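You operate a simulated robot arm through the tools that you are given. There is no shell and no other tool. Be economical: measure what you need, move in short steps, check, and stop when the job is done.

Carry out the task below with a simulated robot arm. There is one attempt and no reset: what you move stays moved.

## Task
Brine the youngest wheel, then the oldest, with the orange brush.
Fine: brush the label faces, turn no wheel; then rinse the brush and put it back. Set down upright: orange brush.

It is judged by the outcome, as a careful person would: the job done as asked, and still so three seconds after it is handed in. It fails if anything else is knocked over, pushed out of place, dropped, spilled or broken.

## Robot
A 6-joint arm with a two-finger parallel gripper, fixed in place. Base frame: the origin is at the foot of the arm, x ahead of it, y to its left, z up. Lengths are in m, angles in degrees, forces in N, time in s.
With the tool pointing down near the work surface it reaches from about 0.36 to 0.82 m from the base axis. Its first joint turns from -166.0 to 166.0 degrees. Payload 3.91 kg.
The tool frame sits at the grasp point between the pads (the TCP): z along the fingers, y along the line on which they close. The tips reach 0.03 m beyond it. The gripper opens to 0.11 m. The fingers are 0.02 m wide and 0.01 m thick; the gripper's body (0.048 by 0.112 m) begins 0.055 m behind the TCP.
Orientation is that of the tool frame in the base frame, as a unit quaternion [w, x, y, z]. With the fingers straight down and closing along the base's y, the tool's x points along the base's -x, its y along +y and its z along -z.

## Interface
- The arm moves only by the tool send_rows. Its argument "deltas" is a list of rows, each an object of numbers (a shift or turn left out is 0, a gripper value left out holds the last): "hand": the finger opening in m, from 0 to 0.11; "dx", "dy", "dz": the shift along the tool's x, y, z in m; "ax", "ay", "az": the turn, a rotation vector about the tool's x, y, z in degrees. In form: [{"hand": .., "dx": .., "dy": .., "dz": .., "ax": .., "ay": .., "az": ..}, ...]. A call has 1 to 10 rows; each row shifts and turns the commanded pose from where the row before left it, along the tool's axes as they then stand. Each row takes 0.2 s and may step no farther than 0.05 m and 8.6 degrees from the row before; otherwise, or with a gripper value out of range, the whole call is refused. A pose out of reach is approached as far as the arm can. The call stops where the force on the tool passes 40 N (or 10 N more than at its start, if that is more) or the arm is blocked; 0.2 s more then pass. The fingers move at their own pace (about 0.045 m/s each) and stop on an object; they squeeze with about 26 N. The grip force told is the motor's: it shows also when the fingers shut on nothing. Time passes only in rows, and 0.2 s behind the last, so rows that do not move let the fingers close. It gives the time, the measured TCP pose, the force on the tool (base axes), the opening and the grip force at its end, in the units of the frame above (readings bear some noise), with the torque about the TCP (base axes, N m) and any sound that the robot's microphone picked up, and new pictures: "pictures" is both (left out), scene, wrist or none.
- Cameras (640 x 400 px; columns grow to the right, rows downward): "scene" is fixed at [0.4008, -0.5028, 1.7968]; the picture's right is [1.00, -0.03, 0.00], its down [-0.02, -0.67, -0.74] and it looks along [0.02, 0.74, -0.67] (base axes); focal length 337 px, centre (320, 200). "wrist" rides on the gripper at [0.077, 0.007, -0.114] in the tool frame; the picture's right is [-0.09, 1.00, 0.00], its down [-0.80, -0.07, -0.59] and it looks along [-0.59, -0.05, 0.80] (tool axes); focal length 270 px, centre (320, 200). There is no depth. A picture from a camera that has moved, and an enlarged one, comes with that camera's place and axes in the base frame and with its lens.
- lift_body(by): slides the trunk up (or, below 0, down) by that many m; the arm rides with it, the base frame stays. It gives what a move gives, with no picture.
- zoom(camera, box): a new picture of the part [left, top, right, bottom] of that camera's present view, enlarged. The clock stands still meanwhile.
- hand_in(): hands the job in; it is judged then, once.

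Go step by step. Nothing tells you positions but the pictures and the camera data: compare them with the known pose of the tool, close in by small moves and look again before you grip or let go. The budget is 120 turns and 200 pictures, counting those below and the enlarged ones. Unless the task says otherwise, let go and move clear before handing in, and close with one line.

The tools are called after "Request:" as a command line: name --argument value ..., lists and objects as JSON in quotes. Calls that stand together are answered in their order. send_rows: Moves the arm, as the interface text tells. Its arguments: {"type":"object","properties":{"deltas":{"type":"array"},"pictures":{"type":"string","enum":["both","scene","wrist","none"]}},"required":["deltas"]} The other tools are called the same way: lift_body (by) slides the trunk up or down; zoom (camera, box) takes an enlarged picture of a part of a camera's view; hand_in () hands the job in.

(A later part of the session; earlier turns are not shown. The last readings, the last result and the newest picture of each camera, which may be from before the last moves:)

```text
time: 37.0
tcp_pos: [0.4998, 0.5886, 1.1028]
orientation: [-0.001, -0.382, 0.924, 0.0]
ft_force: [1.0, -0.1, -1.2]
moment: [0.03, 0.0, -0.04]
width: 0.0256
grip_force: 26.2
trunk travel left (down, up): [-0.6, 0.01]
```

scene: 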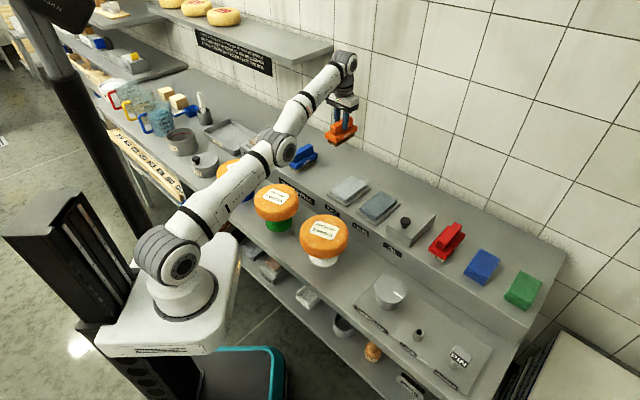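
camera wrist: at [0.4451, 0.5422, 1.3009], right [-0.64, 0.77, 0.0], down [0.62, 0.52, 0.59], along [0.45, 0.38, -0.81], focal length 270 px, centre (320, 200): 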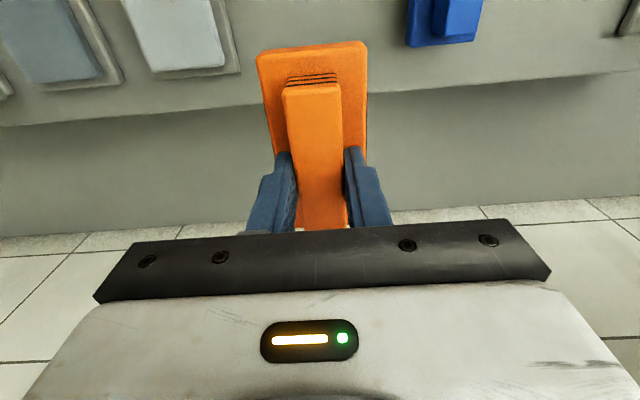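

The elbow is free. From now on I'll pull inward before lifting. Now retracting, then rising and heading to the 2-week wheel.

Request:
send_rows --deltas '[{"dx": 0.03}, {"dx": 0.03}, {"dx": 0.03, "dz": -0.03}, {"dx": 0.03, "dz": -0.03}, {"dx": 0.03, "dz": -0.02}, {"dx": 0.03, "dy": -0.03}, {"dx": 0.03, "dy": -0.03}, {"dx": 0.03, "dy": -0.03}, {"dx": 0.03, "dy": -0.03}, {}]' --pictures "none"

Request:
send_rows --deltas '[{"dx": 0.01, "dy": -0.04}, {"dx": 0.01, "dy": -0.04}, {"dx": 0.005}, {}]'

Request:
zoom --camera "scene" --box '[260, 140, 400, 270]'

```text
time: 39.2
tcp_pos: [0.3922, 0.3128, 1.185]
orientation: [-0.001, -0.382, 0.924, 0.0]
ft_force: [0.1, 1.0, -1.7]
moment: [0.01, 0.03, -0.01]
width: 0.0255
grip_force: 25.6
trunk travel left (down, up): [-0.6, 0.01]
```

```text
time: 40.2
tcp_pos: [0.4323, 0.236, 1.185]
orientation: [-0.001, -0.383, 0.924, 0.0]
ft_force: [-0.1, 0.0, -1.7]
moment: [0.04, -0.01, -0.04]
width: 0.0255
grip_force: 25.4
trunk travel left (down, up): [-0.6, 0.01]
camera wrist: at [0.3726, 0.1866, 1.2995], right [-0.64, 0.77, 0.0], down [0.62, 0.52, 0.59], along [0.45, 0.38, -0.81], focal length 270 px, centre (320, 200)
```

scene: 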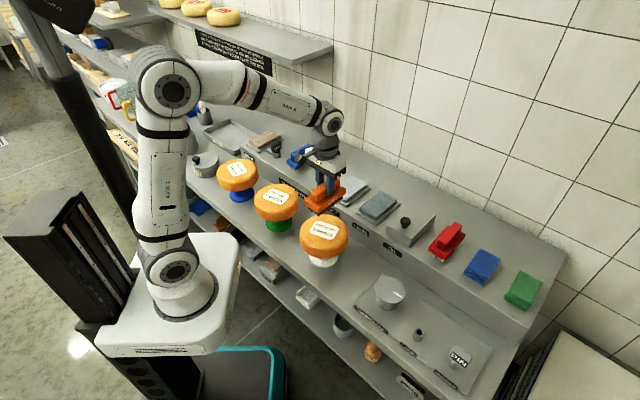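
wrist: 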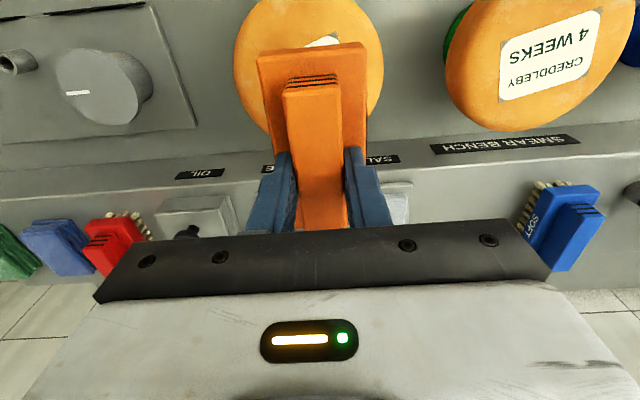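

```text
3.08 times, centred on (330, 205) of scene
camera zoom: at [0.4008, -0.5028, 1.7968], right [1.0, -0.03, 0.0], down [-0.02, -0.67, -0.74], along [0.02, 0.74, -0.67], focal length 1037 px, centre (289, 185)
```

zoom: 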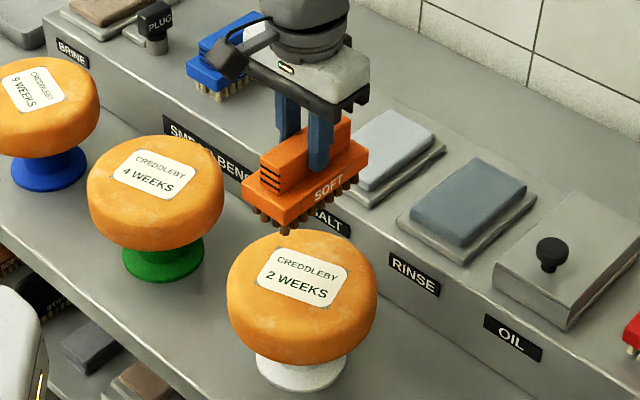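

The brush hovers over the 2-week wheel. I'll enlarge the wrist view to refine the alignment.

Request:
zoom --camera "wrist" --box '[200, 0, 440, 150]'

```text
2.67 times, centred on (320, 75) of wrist
camera zoom: at [0.3726, 0.1866, 1.2995], right [-0.64, 0.77, 0.0], down [0.62, 0.52, 0.59], along [0.45, 0.38, -0.81], focal length 721 px, centre (320, 533)
```

zoom: 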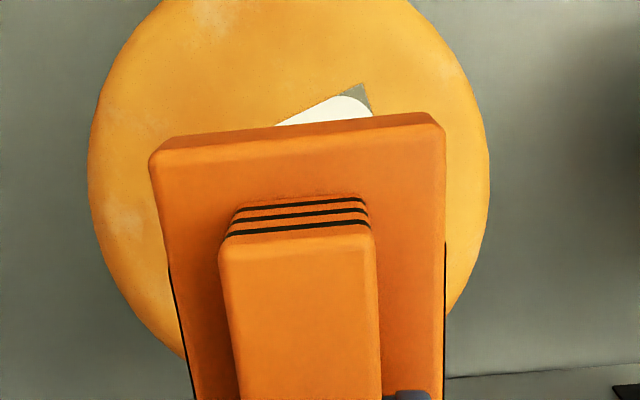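

Refined estimate: the 2-week label is centred at about [0.429, 0.213], top near z ≈ 1.015. I'll shift over it and lower to just above.

Request:
send_rows --deltas '[{"dx": 0.0184, "dy": -0.014}, {"dz": 0.03}, {"dz": 0.03}, {}]'

Request:
zoom --camera "scene" --box '[270, 160, 390, 270]'

```text
time: 41.2
tcp_pos: [0.4284, 0.2146, 1.1237]
orientation: [-0.002, -0.383, 0.924, 0.0]
ft_force: [0.4, 0.8, -1.3]
moment: [-0.03, 0.01, -0.01]
width: 0.0255
grip_force: 26.1
trunk travel left (down, up): [-0.6, 0.01]
camera wrist: at [0.3692, 0.1653, 1.2389], right [-0.64, 0.77, 0.0], down [0.62, 0.52, 0.59], along [0.46, 0.38, -0.8], focal length 270 px, centre (320, 200)
```

scene: 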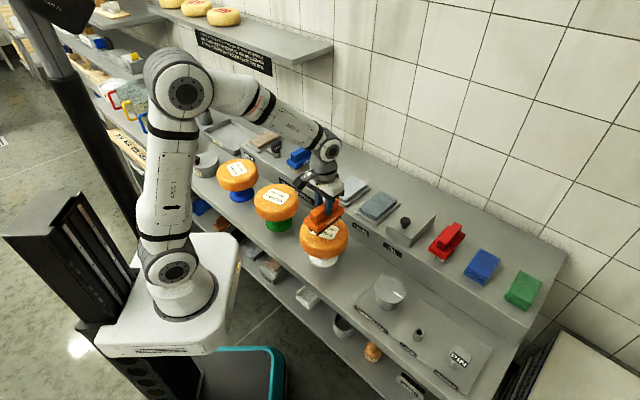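
wrist: 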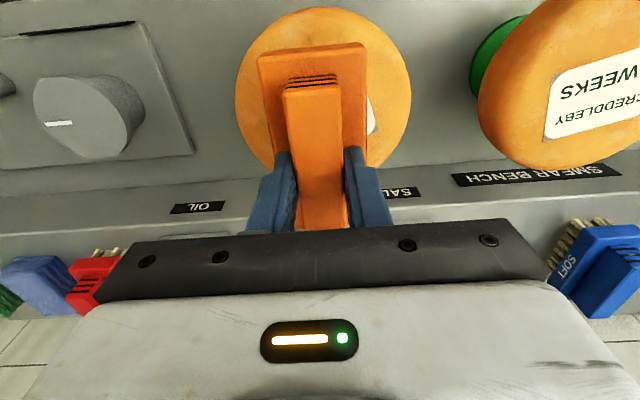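

```text
3.64 times, centred on (330, 215) of scene
camera zoom: at [0.4008, -0.5028, 1.7968], right [1.0, -0.03, 0.0], down [-0.02, -0.67, -0.74], along [0.02, 0.74, -0.67], focal length 1225 px, centre (284, 146)
```

zoom: 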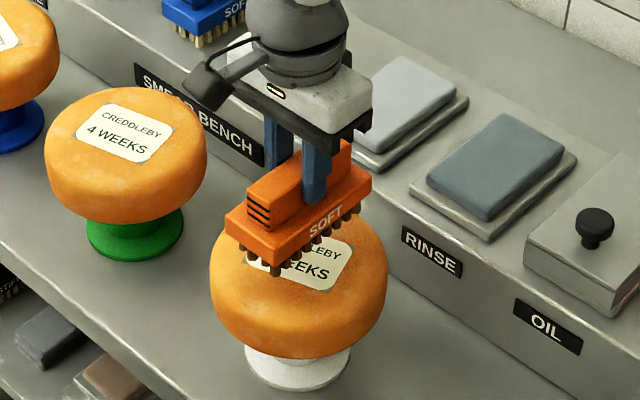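

Laterally aligned. I'll lower in small steps until there is light contact.

Request:
send_rows --deltas '[{"dz": 0.007}, {"dz": 0.006}, {"dz": 0.005}, {}]' --pictures "none"

Request:
zoom --camera "scene" --box '[280, 180, 370, 250]'

```text
time: 42.2
tcp_pos: [0.4285, 0.2155, 1.1065]
orientation: [-0.001, -0.382, 0.924, -0.001]
ft_force: [-0.9, -0.3, -1.8]
moment: [-0.02, 0.02, 0.04]
width: 0.0254
grip_force: 26.1
trunk travel left (down, up): [-0.6, 0.01]
```

```text
5.71 times, centred on (325, 215) of scene
camera zoom: at [0.4008, -0.5028, 1.7968], right [1.0, -0.03, 0.0], down [-0.02, -0.67, -0.74], along [0.02, 0.74, -0.67], focal length 1926 px, centre (291, 114)
```

zoom: 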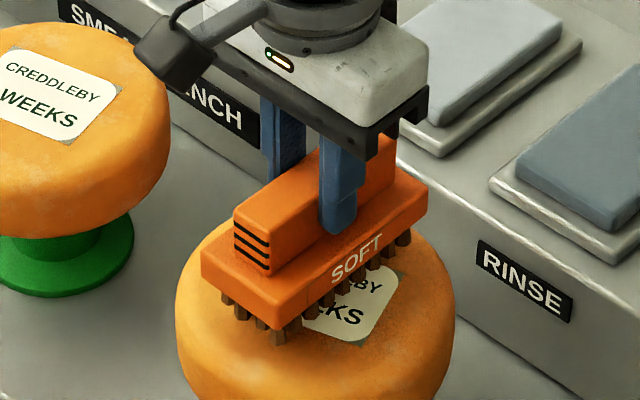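

Footprint will land on the label's centre. Continuing the descent in fine steps.

Request:
send_rows --deltas '[{"dz": 0.004}, {"dz": 0.003}, {}]' --pictures "none"

Request:
send_rows --deltas '[{"dz": 0.003}, {}]' --pictures "none"

Request:
send_rows --deltas '[{"dz": 0.002}, {}]' --pictures "none"

Request:
zoom --camera "scene" --box '[280, 180, 370, 250]'

```text
time: 43.0
tcp_pos: [0.4286, 0.2145, 1.0999]
orientation: [-0.001, -0.383, 0.924, -0.001]
ft_force: [-0.4, 0.5, -1.7]
moment: [-0.01, 0.01, -0.01]
width: 0.0253
grip_force: 26.2
trunk travel left (down, up): [-0.6, 0.01]
```

```text
time: 43.6
tcp_pos: [0.4282, 0.2134, 1.0956]
orientation: [-0.001, -0.383, 0.924, 0.0]
ft_force: [-0.3, -0.2, -2.3]
moment: [0.02, -0.01, 0.0]
width: 0.0257
grip_force: 26.3
trunk travel left (down, up): [-0.6, 0.01]
```

```text
time: 44.2
tcp_pos: [0.4298, 0.2145, 1.0948]
orientation: [-0.001, -0.383, 0.924, 0.0]
ft_force: [0.8, -0.1, -1.4]
moment: [-0.04, -0.03, -0.01]
width: 0.0258
grip_force: 25.8
trunk travel left (down, up): [-0.6, 0.01]
```

```text
5.71 times, centred on (325, 215) of scene
camera zoom: at [0.4008, -0.5028, 1.7968], right [1.0, -0.03, 0.0], down [-0.02, -0.67, -0.74], along [0.02, 0.74, -0.67], focal length 1926 px, centre (291, 114)
```

zoom: 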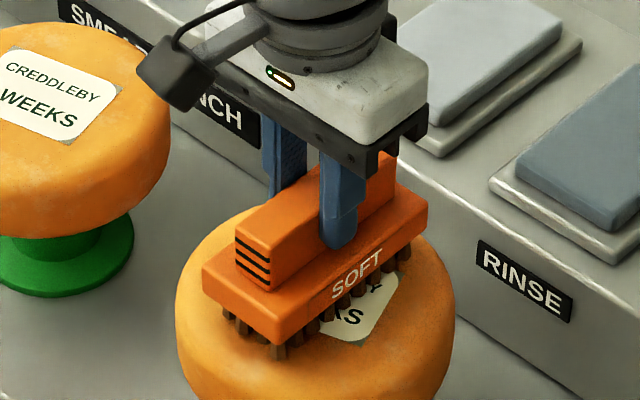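

Request:
send_rows --deltas '[{"dz": 0.002}, {}]' --pictures "none"

Request:
send_rows --deltas '[{"dz": 0.002}, {}]' --pictures "none"

```text
time: 44.8
tcp_pos: [0.4298, 0.2143, 1.092]
orientation: [-0.001, -0.383, 0.924, 0.0]
ft_force: [-0.5, 0.7, -1.9]
moment: [0.01, -0.01, -0.01]
width: 0.0253
grip_force: 25.6
trunk travel left (down, up): [-0.6, 0.01]
```

```text
time: 45.4
tcp_pos: [0.429, 0.2134, 1.0921]
orientation: [0.001, -0.383, 0.924, 0.0]
ft_force: [0.2, 0.3, 9.1]
moment: [0.05, -0.06, -0.03]
width: 0.0256
grip_force: 26.2
trunk travel left (down, up): [-0.6, 0.01]
```

Light contact (about 10 N). I'll ease off slightly and make short gentle strokes across the label through the centre.

Request:
send_rows --deltas '[{"dz": -0.0007, "dy": 0.004}, {"dy": 0.005}, {"dy": 0.005}, {}]' --pictures "none"

Request:
zoom --camera "scene" --box '[280, 180, 370, 250]'

```text
time: 46.4
tcp_pos: [0.4193, 0.2224, 1.0911]
orientation: [0.0, -0.384, 0.923, -0.001]
ft_force: [1.9, -2.0, 7.8]
moment: [0.33, -0.44, -0.18]
width: 0.0255
grip_force: 26.2
trunk travel left (down, up): [-0.6, 0.01]
```

```text
5.71 times, centred on (325, 215) of scene
camera zoom: at [0.4008, -0.5028, 1.7968], right [1.0, -0.03, 0.0], down [-0.02, -0.67, -0.74], along [0.02, 0.74, -0.67], focal length 1926 px, centre (291, 114)
```

zoom: 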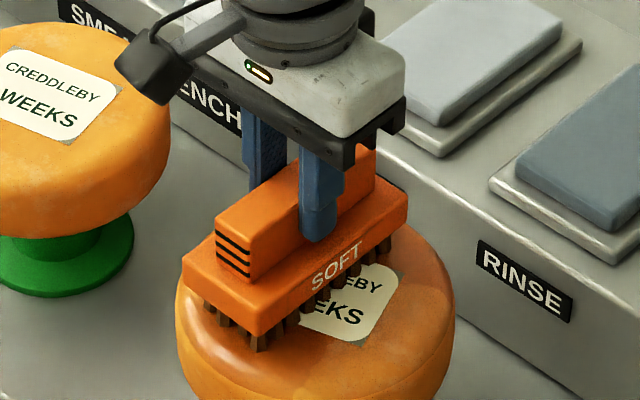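

The wheel stays put and a wet sheen shows. I'll stroke the other way across the whole label.

Request:
send_rows --deltas '[{"dy": 0.005}, {"dy": -0.006}, {"dy": -0.006}, {"dy": -0.006}, {"dy": -0.006}, {"dy": -0.006}, {"dy": -0.006}, {"dy": -0.003}, {}]' --pictures "none"

Request:
zoom --camera "scene" --box '[280, 180, 370, 250]'

```text
time: 48.4
tcp_pos: [0.4434, 0.1993, 1.0911]
orientation: [-0.001, -0.383, 0.924, 0.0]
ft_force: [-1.3, 0.9, 0.2]
moment: [0.12, -0.06, 0.02]
width: 0.0257
grip_force: 25.9
trunk travel left (down, up): [-0.6, 0.01]
```

```text
5.71 times, centred on (325, 215) of scene
camera zoom: at [0.4008, -0.5028, 1.7968], right [1.0, -0.03, 0.0], down [-0.02, -0.67, -0.74], along [0.02, 0.74, -0.67], focal length 1926 px, centre (291, 114)
```

zoom: 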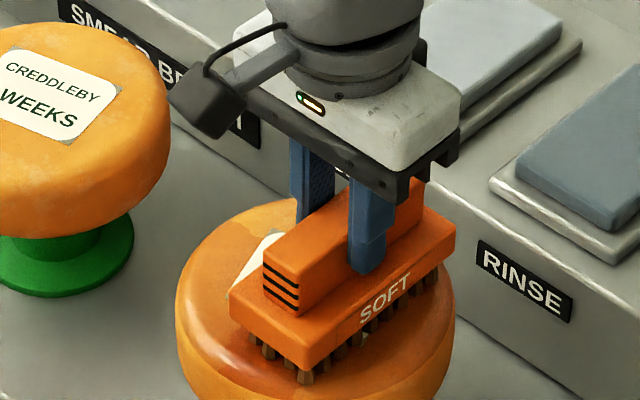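

I'll stroke back to the centre with slightly more pressure, then lift straight up and check the wheel and brush.

Request:
send_rows --deltas '[{"dz": 0.0007}, {"dy": 0.005}, {"dy": 0.005}, {"dy": 0.005}, {"dy": 0.005}, {"dz": -0.01}, {"dz": -0.03}, {"dz": -0.04}, {}]' --pictures "none"

Request:
zoom --camera "scene" --box '[270, 150, 390, 260]'

```text
time: 50.4
tcp_pos: [0.4299, 0.2138, 1.1712]
orientation: [-0.001, -0.382, 0.924, 0.0]
ft_force: [-1.2, 0.2, -1.6]
moment: [-0.03, 0.01, 0.0]
width: 0.0257
grip_force: 25.9
trunk travel left (down, up): [-0.6, 0.01]
```

```text
3.64 times, centred on (330, 205) of scene
camera zoom: at [0.4008, -0.5028, 1.7968], right [1.0, -0.03, 0.0], down [-0.02, -0.67, -0.74], along [0.02, 0.74, -0.67], focal length 1225 px, centre (284, 182)
```

zoom: 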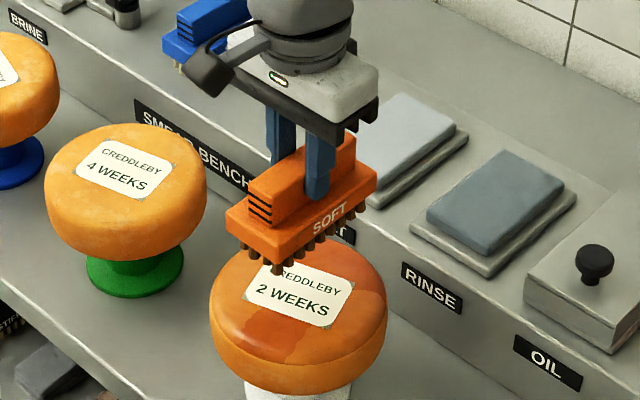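

A glossy brined swath covers the 2-week wheel's face and it hasn't turned. I'll move toward the 9-week wheel and inspect both.

Request:
send_rows --deltas '[{"dx": 0.02, "dy": 0.04}, {"dy": 0.045}, {"dy": 0.045}, {"dy": 0.045}, {"dy": 0.045}, {"dy": 0.045}, {}]'

Request:
zoom --camera "scene" --box '[270, 180, 380, 280]'

Request:
zoom --camera "scene" --box '[200, 110, 300, 210]'

```text
time: 52.0
tcp_pos: [0.227, 0.3876, 1.1717]
orientation: [-0.001, -0.382, 0.924, 0.0]
ft_force: [-0.1, 0.5, -1.9]
moment: [0.0, -0.01, 0.03]
width: 0.0257
grip_force: 25.9
trunk travel left (down, up): [-0.6, 0.01]
camera wrist: at [0.1669, 0.3388, 1.2858], right [-0.64, 0.77, 0.0], down [0.62, 0.52, 0.59], along [0.46, 0.38, -0.8], focal length 270 px, centre (320, 200)
```

scene: 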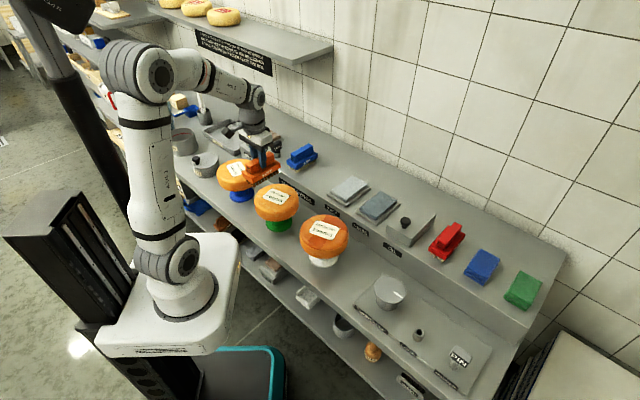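
wrist: 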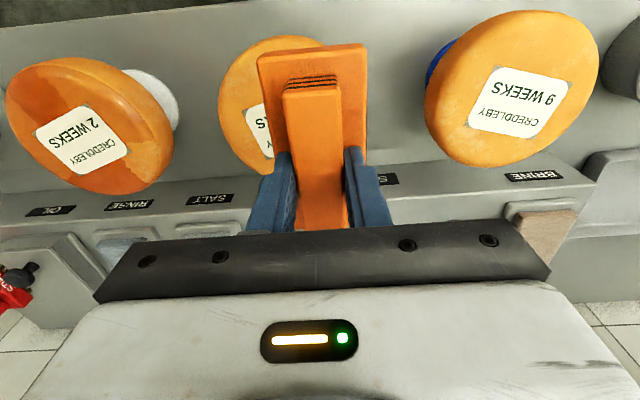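

```text
4.00 times, centred on (325, 230) of scene
camera zoom: at [0.4008, -0.5028, 1.7968], right [1.0, -0.03, 0.0], down [-0.02, -0.67, -0.74], along [0.02, 0.74, -0.67], focal length 1348 px, centre (300, 80)
```

zoom: 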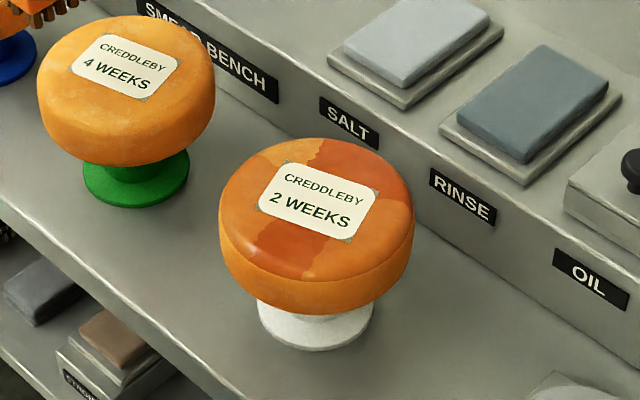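

```text
4.00 times, centred on (250, 160) of scene
camera zoom: at [0.4008, -0.5028, 1.7968], right [1.0, -0.03, 0.0], down [-0.02, -0.67, -0.74], along [0.02, 0.74, -0.67], focal length 1348 px, centre (600, 360)
```

zoom: 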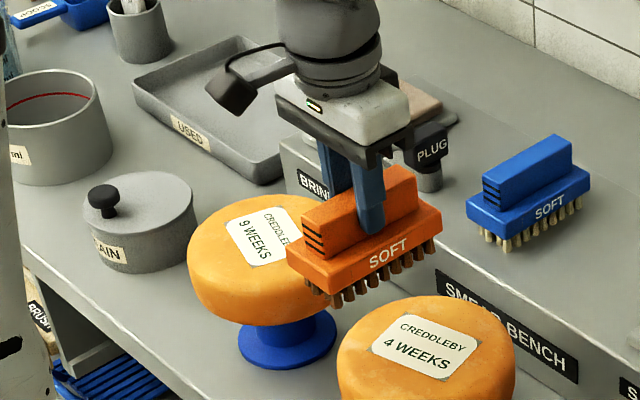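

The 2-week face is wet along the brush's length, but the two sides look drier. I'll enlarge to judge the coverage.

Request:
zoom --camera "wrist" --box '[0, 40, 200, 200]'

Request:
zoom --camera "scene" --box '[295, 205, 355, 265]'

```text
2.50 times, centred on (100, 120) of wrist
camera zoom: at [0.1669, 0.3388, 1.2858], right [-0.64, 0.77, 0.0], down [0.62, 0.52, 0.59], along [0.46, 0.38, -0.8], focal length 676 px, centre (870, 400)
```

zoom: 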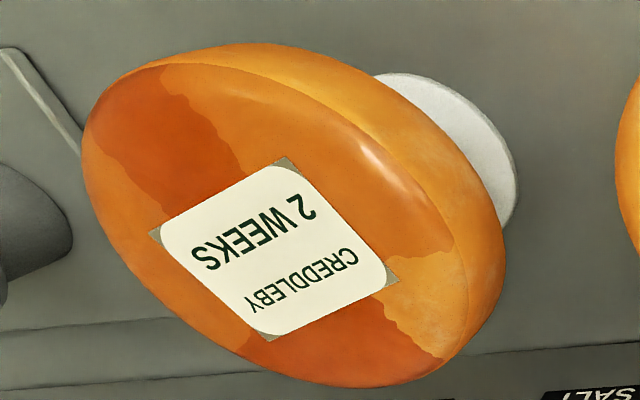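

```text
6.67 times, centred on (325, 235) of scene
camera zoom: at [0.4008, -0.5028, 1.7968], right [1.0, -0.03, 0.0], down [-0.02, -0.67, -0.74], along [0.02, 0.74, -0.67], focal length 2246 px, centre (287, -33)
```

zoom: 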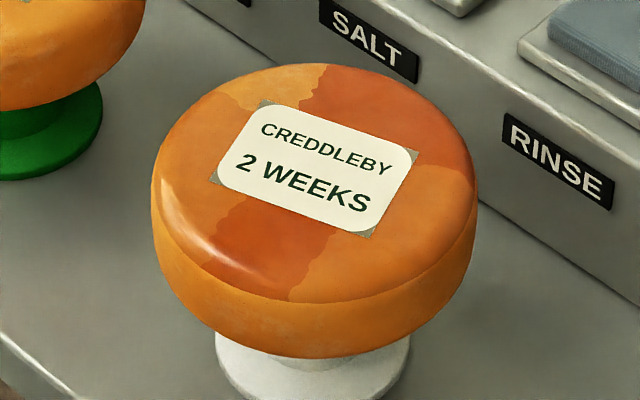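

The face shows one dry wedge and thinner patches toward the sides. I'll go back to the youngest wheel now, before touching the oldest, and brush wider.

Request:
send_rows --deltas '[{"dy": -0.045}, {"dy": -0.045}, {"dy": -0.045}, {"dy": -0.045}, {"dy": -0.0435, "dx": -0.0102}, {"dy": -0.043, "dx": -0.0102}, {"dz": 0.035}, {"dz": 0.035}, {}]' --pictures "none"

Request:
send_rows --deltas '[{"dz": 0.005}, {"dz": 0.004}, {"dz": 0.0015}, {}]' --pictures "none"

```text
time: 54.0
tcp_pos: [0.4325, 0.2132, 1.1012]
orientation: [-0.001, -0.382, 0.924, 0.0]
ft_force: [0.0, -0.2, -1.4]
moment: [-0.04, 0.01, 0.0]
width: 0.0257
grip_force: 25.9
trunk travel left (down, up): [-0.6, 0.01]
```

```text
time: 55.0
tcp_pos: [0.4317, 0.2128, 1.0922]
orientation: [0.001, -0.383, 0.924, 0.0]
ft_force: [2.7, 0.9, 9.4]
moment: [-0.2, 0.17, 0.07]
width: 0.0255
grip_force: 26.0
trunk travel left (down, up): [-0.6, 0.01]
```

In contact again. I'll sweep out to one side and a little to the back, where it was dry.

Request:
send_rows --deltas '[{"dy": 0.006}, {"dy": 0.006}, {"dy": 0.006}, {"dy": 0.006}, {"dy": 0.006}, {"dy": 0.006, "dx": -0.003}, {"dx": -0.005}, {"dx": 0.005}, {"dx": 0.003}, {}]' --pictures "none"

Request:
send_rows --deltas '[{"dy": -0.007}, {"dy": -0.007}, {"dy": -0.007}, {"dy": -0.007}, {"dy": -0.007}, {"dy": -0.007}, {"dy": -0.007}, {"dy": -0.007}, {"dy": -0.007}, {}]' --pictures "none"

Request:
zoom --camera "scene" --box '[280, 180, 370, 250]'

```text
time: 57.2
tcp_pos: [0.4062, 0.2392, 1.0908]
orientation: [0.001, -0.384, 0.924, 0.001]
ft_force: [4.3, 7.1, 20.0]
moment: [0.45, -0.12, -0.06]
width: 0.0256
grip_force: 25.8
trunk travel left (down, up): [-0.6, 0.01]
```

```text
time: 59.4
tcp_pos: [0.4485, 0.1959, 1.0901]
orientation: [0.001, -0.384, 0.923, -0.001]
ft_force: [-7.7, 6.7, 27.6]
moment: [0.69, 0.52, 0.06]
width: 0.0255
grip_force: 26.2
trunk travel left (down, up): [-0.6, 0.01]
```

```text
5.71 times, centred on (325, 215) of scene
camera zoom: at [0.4008, -0.5028, 1.7968], right [1.0, -0.03, 0.0], down [-0.02, -0.67, -0.74], along [0.02, 0.74, -0.67], focal length 1926 px, centre (291, 114)
```

zoom: 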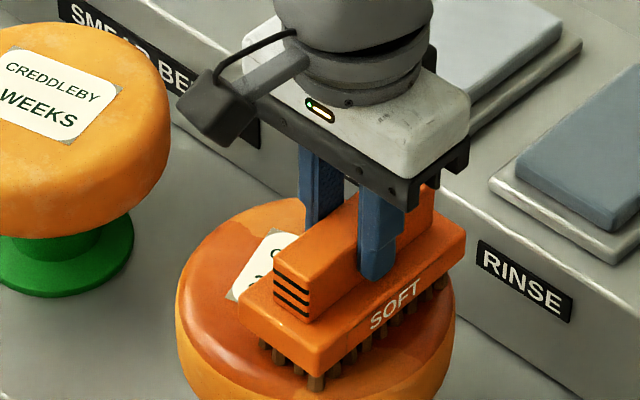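

The force crept up to 27 N, so I'll ease off, finish the far side, return to the centre and lift.

Request:
send_rows --deltas '[{"dz": -0.002}, {"dy": -0.006}, {"dy": -0.005}, {"dy": 0.007}, {"dy": 0.007}, {"dy": 0.007}, {"dy": 0.007}, {"dz": -0.01}, {"dz": -0.03}, {"dz": -0.04}]' --pictures "none"

Request:
send_rows --deltas '[{"dx": 0.02, "dy": 0.04}, {"dy": 0.045}, {"dy": 0.045}, {"dy": 0.045}, {"dy": 0.045}, {"dy": 0.045}, {}]' --pictures "none"

Request:
zoom --camera "wrist" --box '[0, 40, 200, 200]'

Request:
zoom --camera "scene" --box '[295, 205, 355, 265]'

```text
time: 61.6
tcp_pos: [0.4372, 0.2042, 1.1706]
orientation: [0.0, -0.382, 0.924, -0.001]
ft_force: [-0.7, 0.2, -2.4]
moment: [0.01, 0.04, -0.03]
width: 0.0254
grip_force: 25.9
trunk travel left (down, up): [-0.6, 0.01]
```

```text
time: 63.2
tcp_pos: [0.2343, 0.3785, 1.1723]
orientation: [-0.001, -0.383, 0.924, -0.001]
ft_force: [-0.4, -0.3, -1.5]
moment: [0.03, 0.01, -0.01]
width: 0.0254
grip_force: 25.8
trunk travel left (down, up): [-0.6, 0.01]
```

```text
2.50 times, centred on (100, 120) of wrist
camera zoom: at [0.175, 0.3289, 1.2866], right [-0.64, 0.77, 0.0], down [0.62, 0.52, 0.59], along [0.46, 0.38, -0.8], focal length 676 px, centre (870, 400)
```

zoom: 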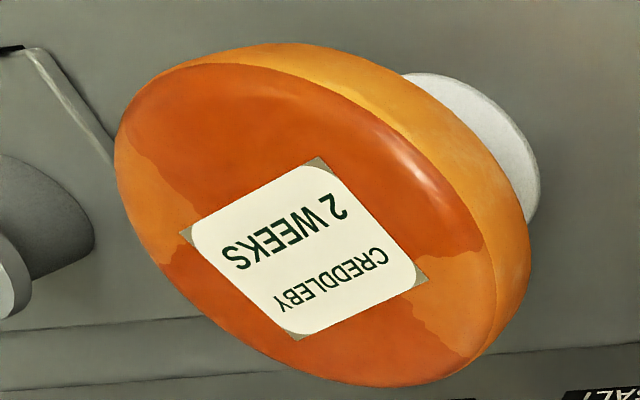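

```text
6.67 times, centred on (325, 235) of scene
camera zoom: at [0.4008, -0.5028, 1.7968], right [1.0, -0.03, 0.0], down [-0.02, -0.67, -0.74], along [0.02, 0.74, -0.67], focal length 2246 px, centre (287, -33)
```

zoom: 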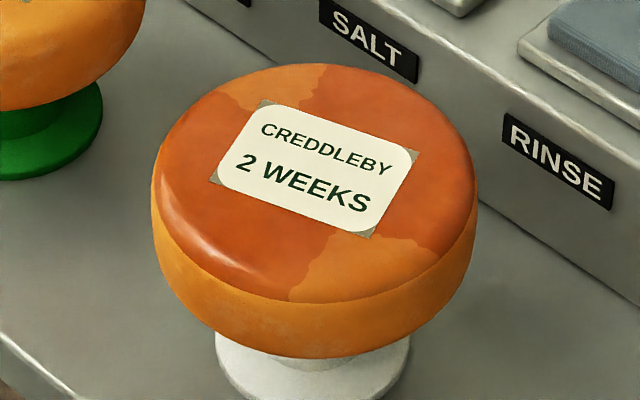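

Nearly all covered; two lighter wedges remain at the ±y sides. I'll go back, turn the brush 45° so it lies along y, and brush those.

Request:
send_rows --deltas '[{"dy": -0.045}, {"dy": -0.045}, {"dy": -0.045}, {"dy": -0.045}, {"dy": -0.0375, "dx": -0.0105}, {"dy": -0.037, "dx": -0.0105}, {"az": -7.5}, {"az": -7.5}, {"az": -7.5}, {"az": -7.5}]' --pictures "none"

Request:
send_rows --deltas '[{"az": -7.5}, {"az": -7.5}, {"dz": 0.035}, {"dz": 0.035}, {}]'

Request:
zoom --camera "scene" --box '[280, 180, 370, 250]'

```text
time: 65.4
tcp_pos: [0.4316, 0.2138, 1.1709]
orientation: [-0.001, -0.61, 0.792, -0.001]
ft_force: [0.7, 0.4, -2.4]
moment: [-0.04, -0.03, 0.02]
width: 0.0254
grip_force: 26.2
trunk travel left (down, up): [-0.6, 0.01]
```

```text
time: 66.6
tcp_pos: [0.4316, 0.2131, 1.1013]
orientation: [0.0, 0.708, -0.706, 0.001]
ft_force: [0.3, -0.2, -1.8]
moment: [-0.03, -0.04, -0.04]
width: 0.0254
grip_force: 25.9
trunk travel left (down, up): [-0.6, 0.01]
camera wrist: at [0.424, 0.1359, 1.2145], right [-1.0, 0.09, 0.0], down [0.07, 0.8, 0.59], along [0.05, 0.59, -0.8], focal length 270 px, centre (320, 200)
```

scene: 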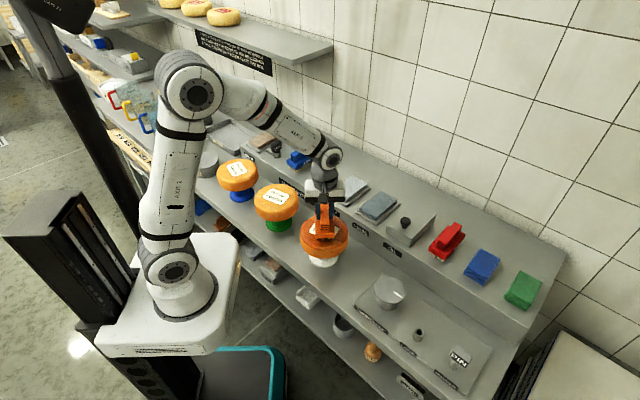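
wrist: 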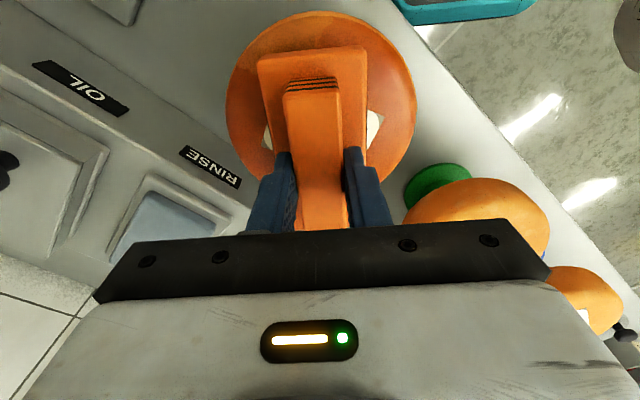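

```text
5.71 times, centred on (325, 215) of scene
camera zoom: at [0.4008, -0.5028, 1.7968], right [1.0, -0.03, 0.0], down [-0.02, -0.67, -0.74], along [0.02, 0.74, -0.67], focal length 1926 px, centre (291, 114)
```

zoom: 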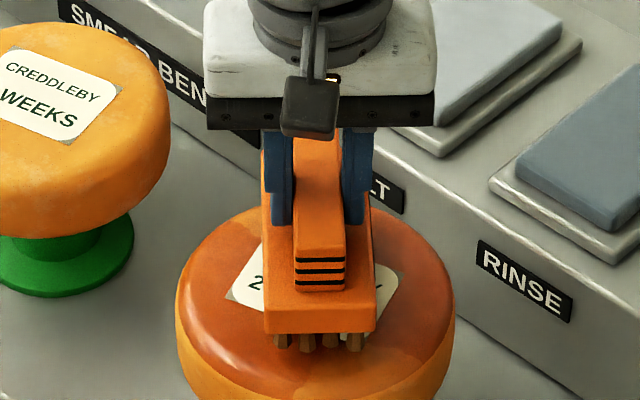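

Aligned. Lowering to light contact and making short strokes.

Request:
send_rows --deltas '[{"dz": 0.005}, {"dz": 0.004}, {"dz": 0.0015}, {}]' --pictures "none"

Request:
send_rows --deltas '[{"dz": -0.0005, "dy": 0.005}, {"dy": 0.006}, {"dy": 0.006}, {"dy": -0.006}, {"dy": -0.006}, {"dy": -0.006}, {"dy": -0.006}, {"dy": -0.006}, {"dy": -0.004}, {}]' --pictures "none"

Request:
send_rows --deltas '[{"dy": 0.006}, {"dy": 0.006}, {"dy": 0.005}, {"dx": 0.006}, {"dx": -0.006}, {"dx": -0.006}, {"dx": 0.006}, {"dz": -0.01}, {"dz": -0.03}, {"dz": -0.04}]' --pictures "none"

Request:
zoom --camera "scene" --box '[270, 150, 390, 260]'

```text
time: 67.6
tcp_pos: [0.4322, 0.2132, 1.0914]
orientation: [0.0, -0.707, 0.707, 0.0]
ft_force: [0.1, -0.1, -0.8]
moment: [0.05, -0.02, -0.02]
width: 0.0256
grip_force: 26.0
trunk travel left (down, up): [-0.6, 0.01]
```

```text
time: 69.8
tcp_pos: [0.4486, 0.2148, 1.0919]
orientation: [0.0, 0.707, -0.707, 0.001]
ft_force: [-0.2, -0.3, -1.8]
moment: [0.01, -0.01, 0.02]
width: 0.0255
grip_force: 25.7
trunk travel left (down, up): [-0.6, 0.01]
```

```text
time: 72.0
tcp_pos: [0.4301, 0.214, 1.1724]
orientation: [0.0, -0.707, 0.707, 0.0]
ft_force: [0.3, -0.6, -1.9]
moment: [0.0, -0.02, 0.0]
width: 0.0255
grip_force: 25.5
trunk travel left (down, up): [-0.6, 0.01]
```

```text
3.64 times, centred on (330, 205) of scene
camera zoom: at [0.4008, -0.5028, 1.7968], right [1.0, -0.03, 0.0], down [-0.02, -0.67, -0.74], along [0.02, 0.74, -0.67], focal length 1225 px, centre (284, 182)
```

zoom: 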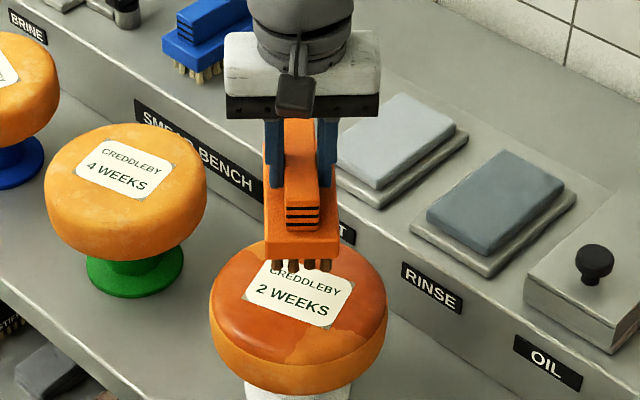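

That pass hardly touched. I'll repeat it about 2 mm lower.

Request:
send_rows --deltas '[{"dz": 0.04}, {"dz": 0.03}, {"dz": 0.01}, {"dz": 0.0025}, {}]' --pictures "none"

```text
time: 73.2
tcp_pos: [0.4322, 0.2143, 1.0917]
orientation: [0.001, -0.707, 0.707, -0.002]
ft_force: [1.0, 1.5, 17.1]
moment: [-0.25, 0.07, -0.01]
width: 0.0255
grip_force: 25.8
trunk travel left (down, up): [-0.6, 0.01]
```

Request:
send_rows --deltas '[{"dz": -0.0005, "dy": 0.005}, {"dy": 0.006}, {"dy": 0.006}, {"dy": -0.006}, {"dy": -0.006}, {"dy": -0.006}, {"dy": -0.006}, {"dy": -0.006}, {"dy": -0.004}, {}]' --pictures "none"

Request:
send_rows --deltas '[{"dy": 0.006}, {"dy": 0.006}, {"dy": 0.005}, {"dx": 0.006}, {"dx": -0.006}, {"dx": -0.006}, {"dx": 0.006}, {"dz": -0.01}, {"dz": -0.03}, {"dz": -0.04}]' --pictures "none"

Request:
zoom --camera "scene" --box '[270, 150, 390, 260]'

```text
time: 75.4
tcp_pos: [0.4477, 0.2124, 1.0915]
orientation: [0.0, -0.707, 0.707, -0.001]
ft_force: [-7.0, 0.7, 15.1]
moment: [-0.06, 0.28, -0.05]
width: 0.0254
grip_force: 25.9
trunk travel left (down, up): [-0.6, 0.01]
```

```text
time: 77.6
tcp_pos: [0.4321, 0.2132, 1.1717]
orientation: [-0.001, -0.707, 0.707, -0.002]
ft_force: [-0.5, -0.6, -2.3]
moment: [-0.04, -0.02, -0.02]
width: 0.0254
grip_force: 25.5
trunk travel left (down, up): [-0.6, 0.01]
```

```text
3.64 times, centred on (330, 205) of scene
camera zoom: at [0.4008, -0.5028, 1.7968], right [1.0, -0.03, 0.0], down [-0.02, -0.67, -0.74], along [0.02, 0.74, -0.67], focal length 1225 px, centre (284, 182)
```

zoom: 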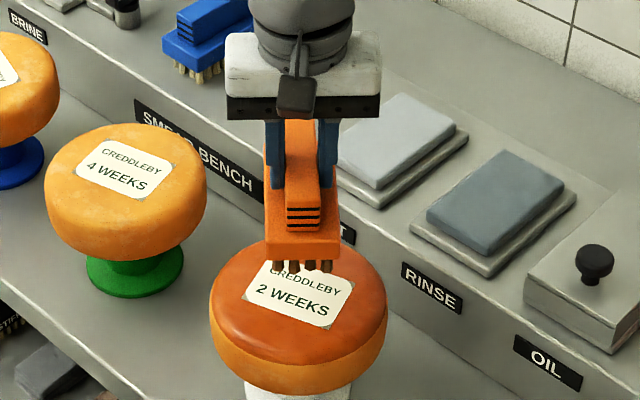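

The 2-week face is now evenly brined and unturned. Next I'll carry the brush to above the 9-week wheel.

Request:
send_rows --deltas '[{"dx": -0.034, "dy": 0.034}, {"dx": -0.034, "dy": 0.034}, {"dx": -0.034, "dy": 0.034}, {"dx": -0.034, "dy": 0.034}, {"dx": -0.034, "dy": 0.034}, {"dx": -0.034, "dy": 0.034}, {"dx": -0.034, "dy": 0.034}, {"dx": -0.034, "dy": 0.034}, {"dx": -0.034, "dy": 0.034}, {}]'

Request:
zoom --camera "scene" --box '[190, 100, 290, 210]'

Request:
zoom --camera "scene" --box '[250, 165, 370, 265]'

```text
time: 79.8
tcp_pos: [0.1254, 0.5201, 1.1696]
orientation: [-0.001, -0.707, 0.707, -0.001]
ft_force: [-0.5, 0.2, -1.5]
moment: [-0.02, 0.01, 0.03]
width: 0.0254
grip_force: 26.0
trunk travel left (down, up): [-0.6, 0.01]
camera wrist: at [0.1171, 0.4433, 1.2832], right [-1.0, 0.09, 0.0], down [0.07, 0.8, 0.59], along [0.05, 0.59, -0.8], focal length 270 px, centre (320, 200)
```

scene: 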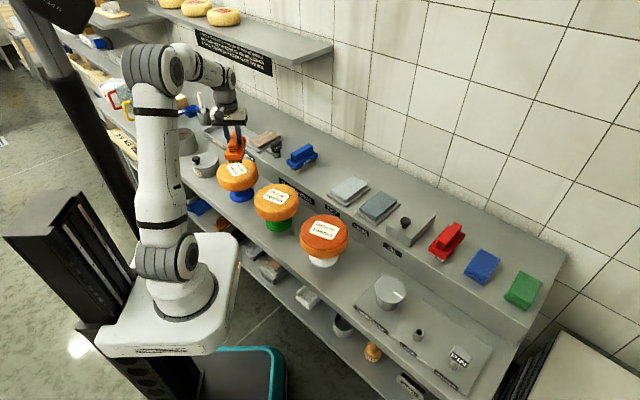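
wrist: 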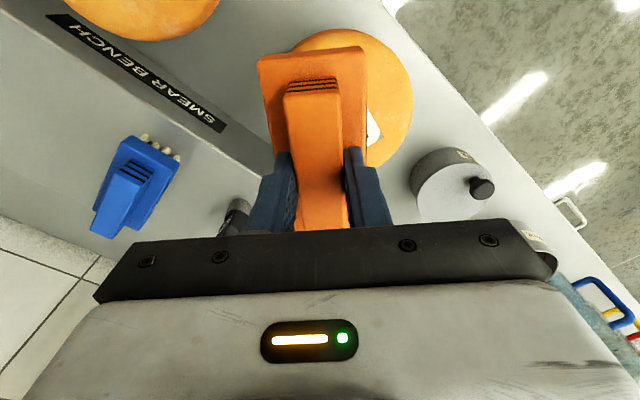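

```text
3.64 times, centred on (240, 155) of scene
camera zoom: at [0.4008, -0.5028, 1.7968], right [1.0, -0.03, 0.0], down [-0.02, -0.67, -0.74], along [0.02, 0.74, -0.67], focal length 1225 px, centre (611, 364)
```

zoom: 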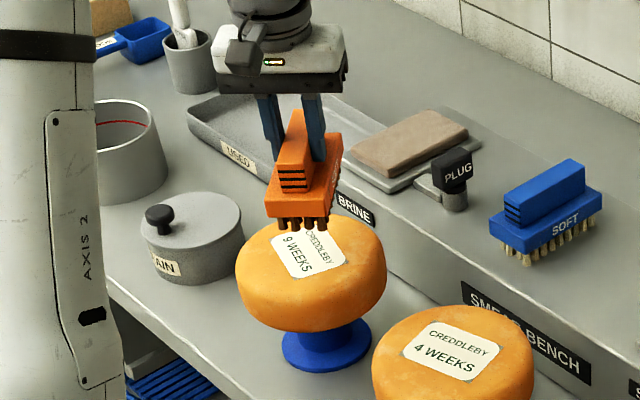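

```text
4.00 times, centred on (310, 215) of scene
camera zoom: at [0.4008, -0.5028, 1.7968], right [1.0, -0.03, 0.0], down [-0.02, -0.67, -0.74], along [0.02, 0.74, -0.67], focal length 1348 px, centre (360, 140)
```

zoom: 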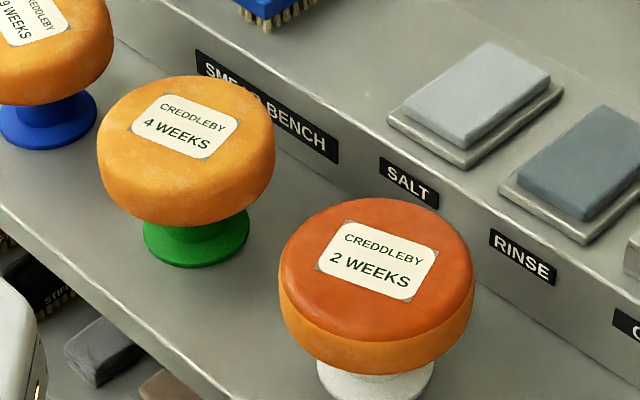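

The bristles are still dark with brine. I'll centre over the 9-week wheel and lower to near contact.

Request:
send_rows --deltas '[{"dx": -0.009, "dy": 0.017}, {"dz": 0.035}, {"dz": 0.03}, {}]'

Request:
zoom --camera "scene" --box '[190, 120, 280, 210]'

```text
time: 80.8
tcp_pos: [0.1078, 0.5288, 1.1043]
orientation: [0.0, 0.707, -0.707, 0.0]
ft_force: [-0.1, -0.4, -0.5]
moment: [-0.02, 0.01, 0.0]
width: 0.0255
grip_force: 26.3
trunk travel left (down, up): [-0.6, 0.01]
camera wrist: at [0.1007, 0.4525, 1.2175], right [-1.0, 0.09, 0.0], down [0.07, 0.8, 0.59], along [0.05, 0.59, -0.8], focal length 270 px, centre (320, 200)
```

scene: 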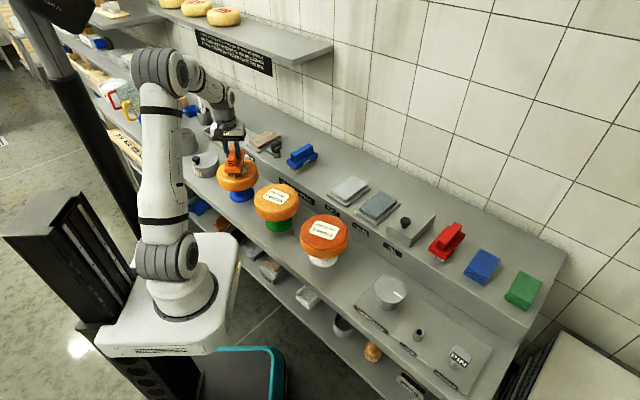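
wrist: 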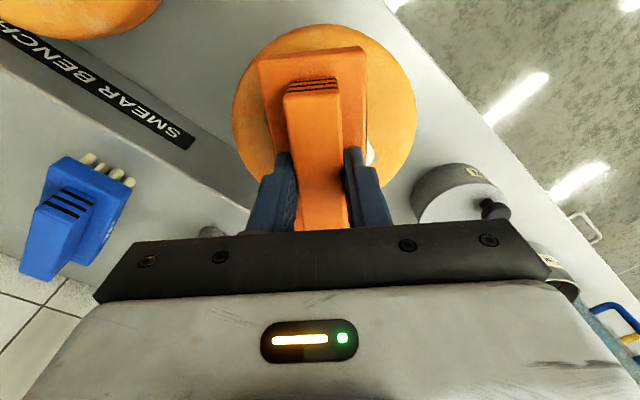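

```text
4.44 times, centred on (235, 165) of scene
camera zoom: at [0.4008, -0.5028, 1.7968], right [1.0, -0.03, 0.0], down [-0.02, -0.67, -0.74], along [0.02, 0.74, -0.67], focal length 1498 px, centre (698, 356)
```

zoom: 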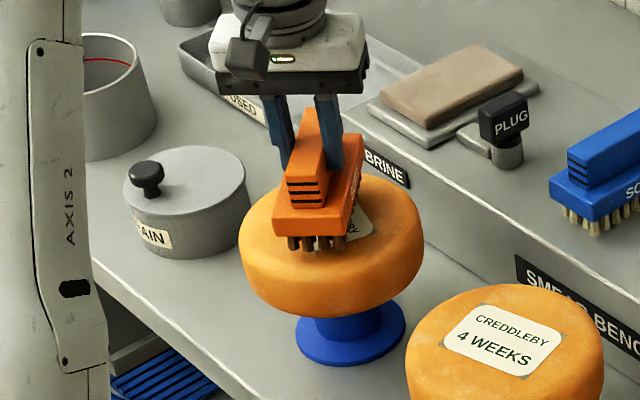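

Centred. Lowering to light contact.

Request:
send_rows --deltas '[{"dz": 0.006}, {"dz": 0.005}, {"dz": 0.002}, {}]' --pictures "none"

Request:
send_rows --deltas '[{"dz": 0.0015}, {}]' --pictures "none"

```text
time: 81.8
tcp_pos: [0.1085, 0.5302, 1.091]
orientation: [0.001, 0.707, -0.707, 0.001]
ft_force: [0.2, -1.0, -1.8]
moment: [0.01, -0.03, -0.01]
width: 0.0254
grip_force: 25.9
trunk travel left (down, up): [-0.6, 0.01]
```

```text
time: 82.4
tcp_pos: [0.1088, 0.5287, 1.0912]
orientation: [0.0, 0.708, -0.706, -0.001]
ft_force: [0.3, 0.6, 7.5]
moment: [-0.13, -0.01, -0.01]
width: 0.0256
grip_force: 25.7
trunk travel left (down, up): [-0.6, 0.01]
```

Light contact (about 9 N). Stroking both ways across the face.

Request:
send_rows --deltas '[{"dy": 0.006}, {"dy": 0.006}, {"dy": 0.006}, {"dy": 0.006}, {"dy": 0.006}, {"dy": 0.004}, {"dx": 0.006}, {"dx": -0.006}, {"dx": -0.006}, {"dx": 0.006}]' --pictures "none"

Request:
send_rows --deltas '[{"dy": -0.007}, {"dy": -0.007}, {"dy": -0.007}, {"dy": -0.007}, {"dy": -0.007}, {"dy": -0.007}, {"dy": -0.007}, {"dy": -0.007}, {"dy": -0.007}, {}]' --pictures "none"

Request:
zoom --camera "scene" --box '[190, 120, 280, 210]'

```text
time: 84.6
tcp_pos: [0.0734, 0.5292, 1.0904]
orientation: [-0.001, 0.707, -0.707, 0.0]
ft_force: [-2.3, 6.4, 15.0]
moment: [0.25, 0.06, 0.05]
width: 0.0255
grip_force: 26.0
trunk travel left (down, up): [-0.6, 0.01]
```

```text
time: 86.8
tcp_pos: [0.1359, 0.5282, 1.0905]
orientation: [0.0, 0.707, -0.707, 0.0]
ft_force: [-5.8, 0.1, 10.9]
moment: [0.35, 0.29, 0.15]
width: 0.0256
grip_force: 26.4
trunk travel left (down, up): [-0.6, 0.01]
```

```text
4.44 times, centred on (235, 165) of scene
camera zoom: at [0.4008, -0.5028, 1.7968], right [1.0, -0.03, 0.0], down [-0.02, -0.67, -0.74], along [0.02, 0.74, -0.67], focal length 1498 px, centre (698, 356)
```

zoom: 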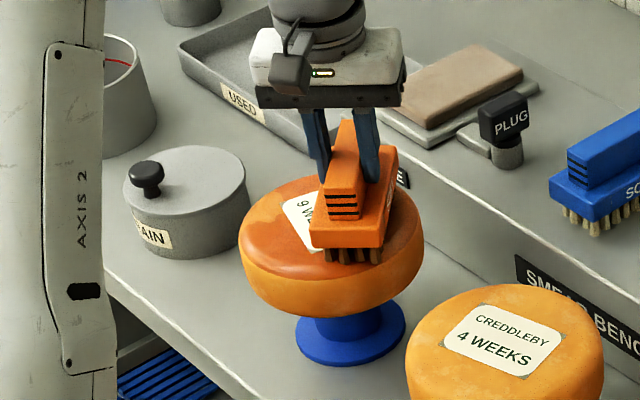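

Wetting well. One more pass back, then lift and look.

Request:
send_rows --deltas '[{"dy": -0.006}, {"dx": 0.006}, {"dx": -0.006}, {"dx": -0.006}, {"dx": 0.006}, {"dy": 0.007}, {"dy": 0.007}, {"dy": 0.007}, {"dy": 0.007}, {"dy": 0.006}]' --pictures "none"

Request:
send_rows --deltas '[{"dz": -0.01}, {"dz": -0.03}, {"dz": -0.04}, {"dz": -0.04, "dx": -0.0}, {}]' --pictures "wrist"

Request:
zoom --camera "scene" --box '[200, 120, 280, 200]'

```text
time: 89.0
tcp_pos: [0.1102, 0.5282, 1.0907]
orientation: [0.001, 0.708, -0.707, 0.001]
ft_force: [3.5, -0.9, 6.1]
moment: [0.37, -0.12, -0.09]
width: 0.0253
grip_force: 26.3
trunk travel left (down, up): [-0.6, 0.01]
```

```text
time: 90.2
tcp_pos: [0.1109, 0.5299, 1.2091]
orientation: [0.001, 0.707, -0.707, 0.0]
ft_force: [0.3, -0.5, -2.0]
moment: [-0.02, 0.02, 0.0]
width: 0.0255
grip_force: 26.0
trunk travel left (down, up): [-0.6, 0.01]
camera wrist: at [0.1028, 0.4534, 1.3232], right [-1.0, 0.09, 0.0], down [0.07, 0.8, 0.59], along [0.05, 0.59, -0.81], focal length 270 px, centre (320, 200)
```

wrist: 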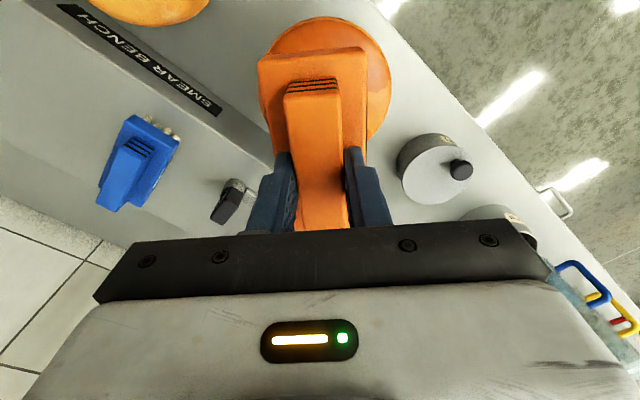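

```text
5.00 times, centred on (240, 160) of scene
camera zoom: at [0.4008, -0.5028, 1.7968], right [1.0, -0.03, 0.0], down [-0.02, -0.67, -0.74], along [0.02, 0.74, -0.67], focal length 1685 px, centre (720, 400)
```

zoom: 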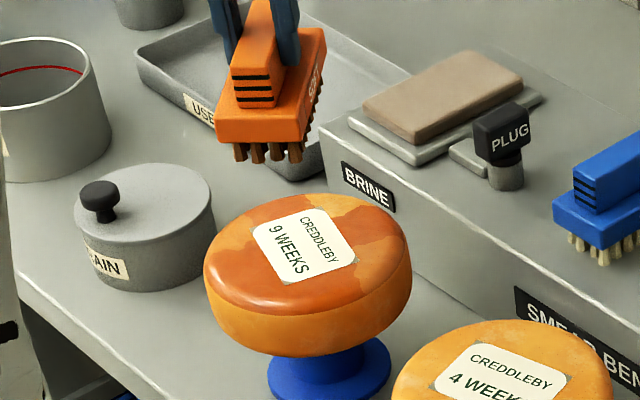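

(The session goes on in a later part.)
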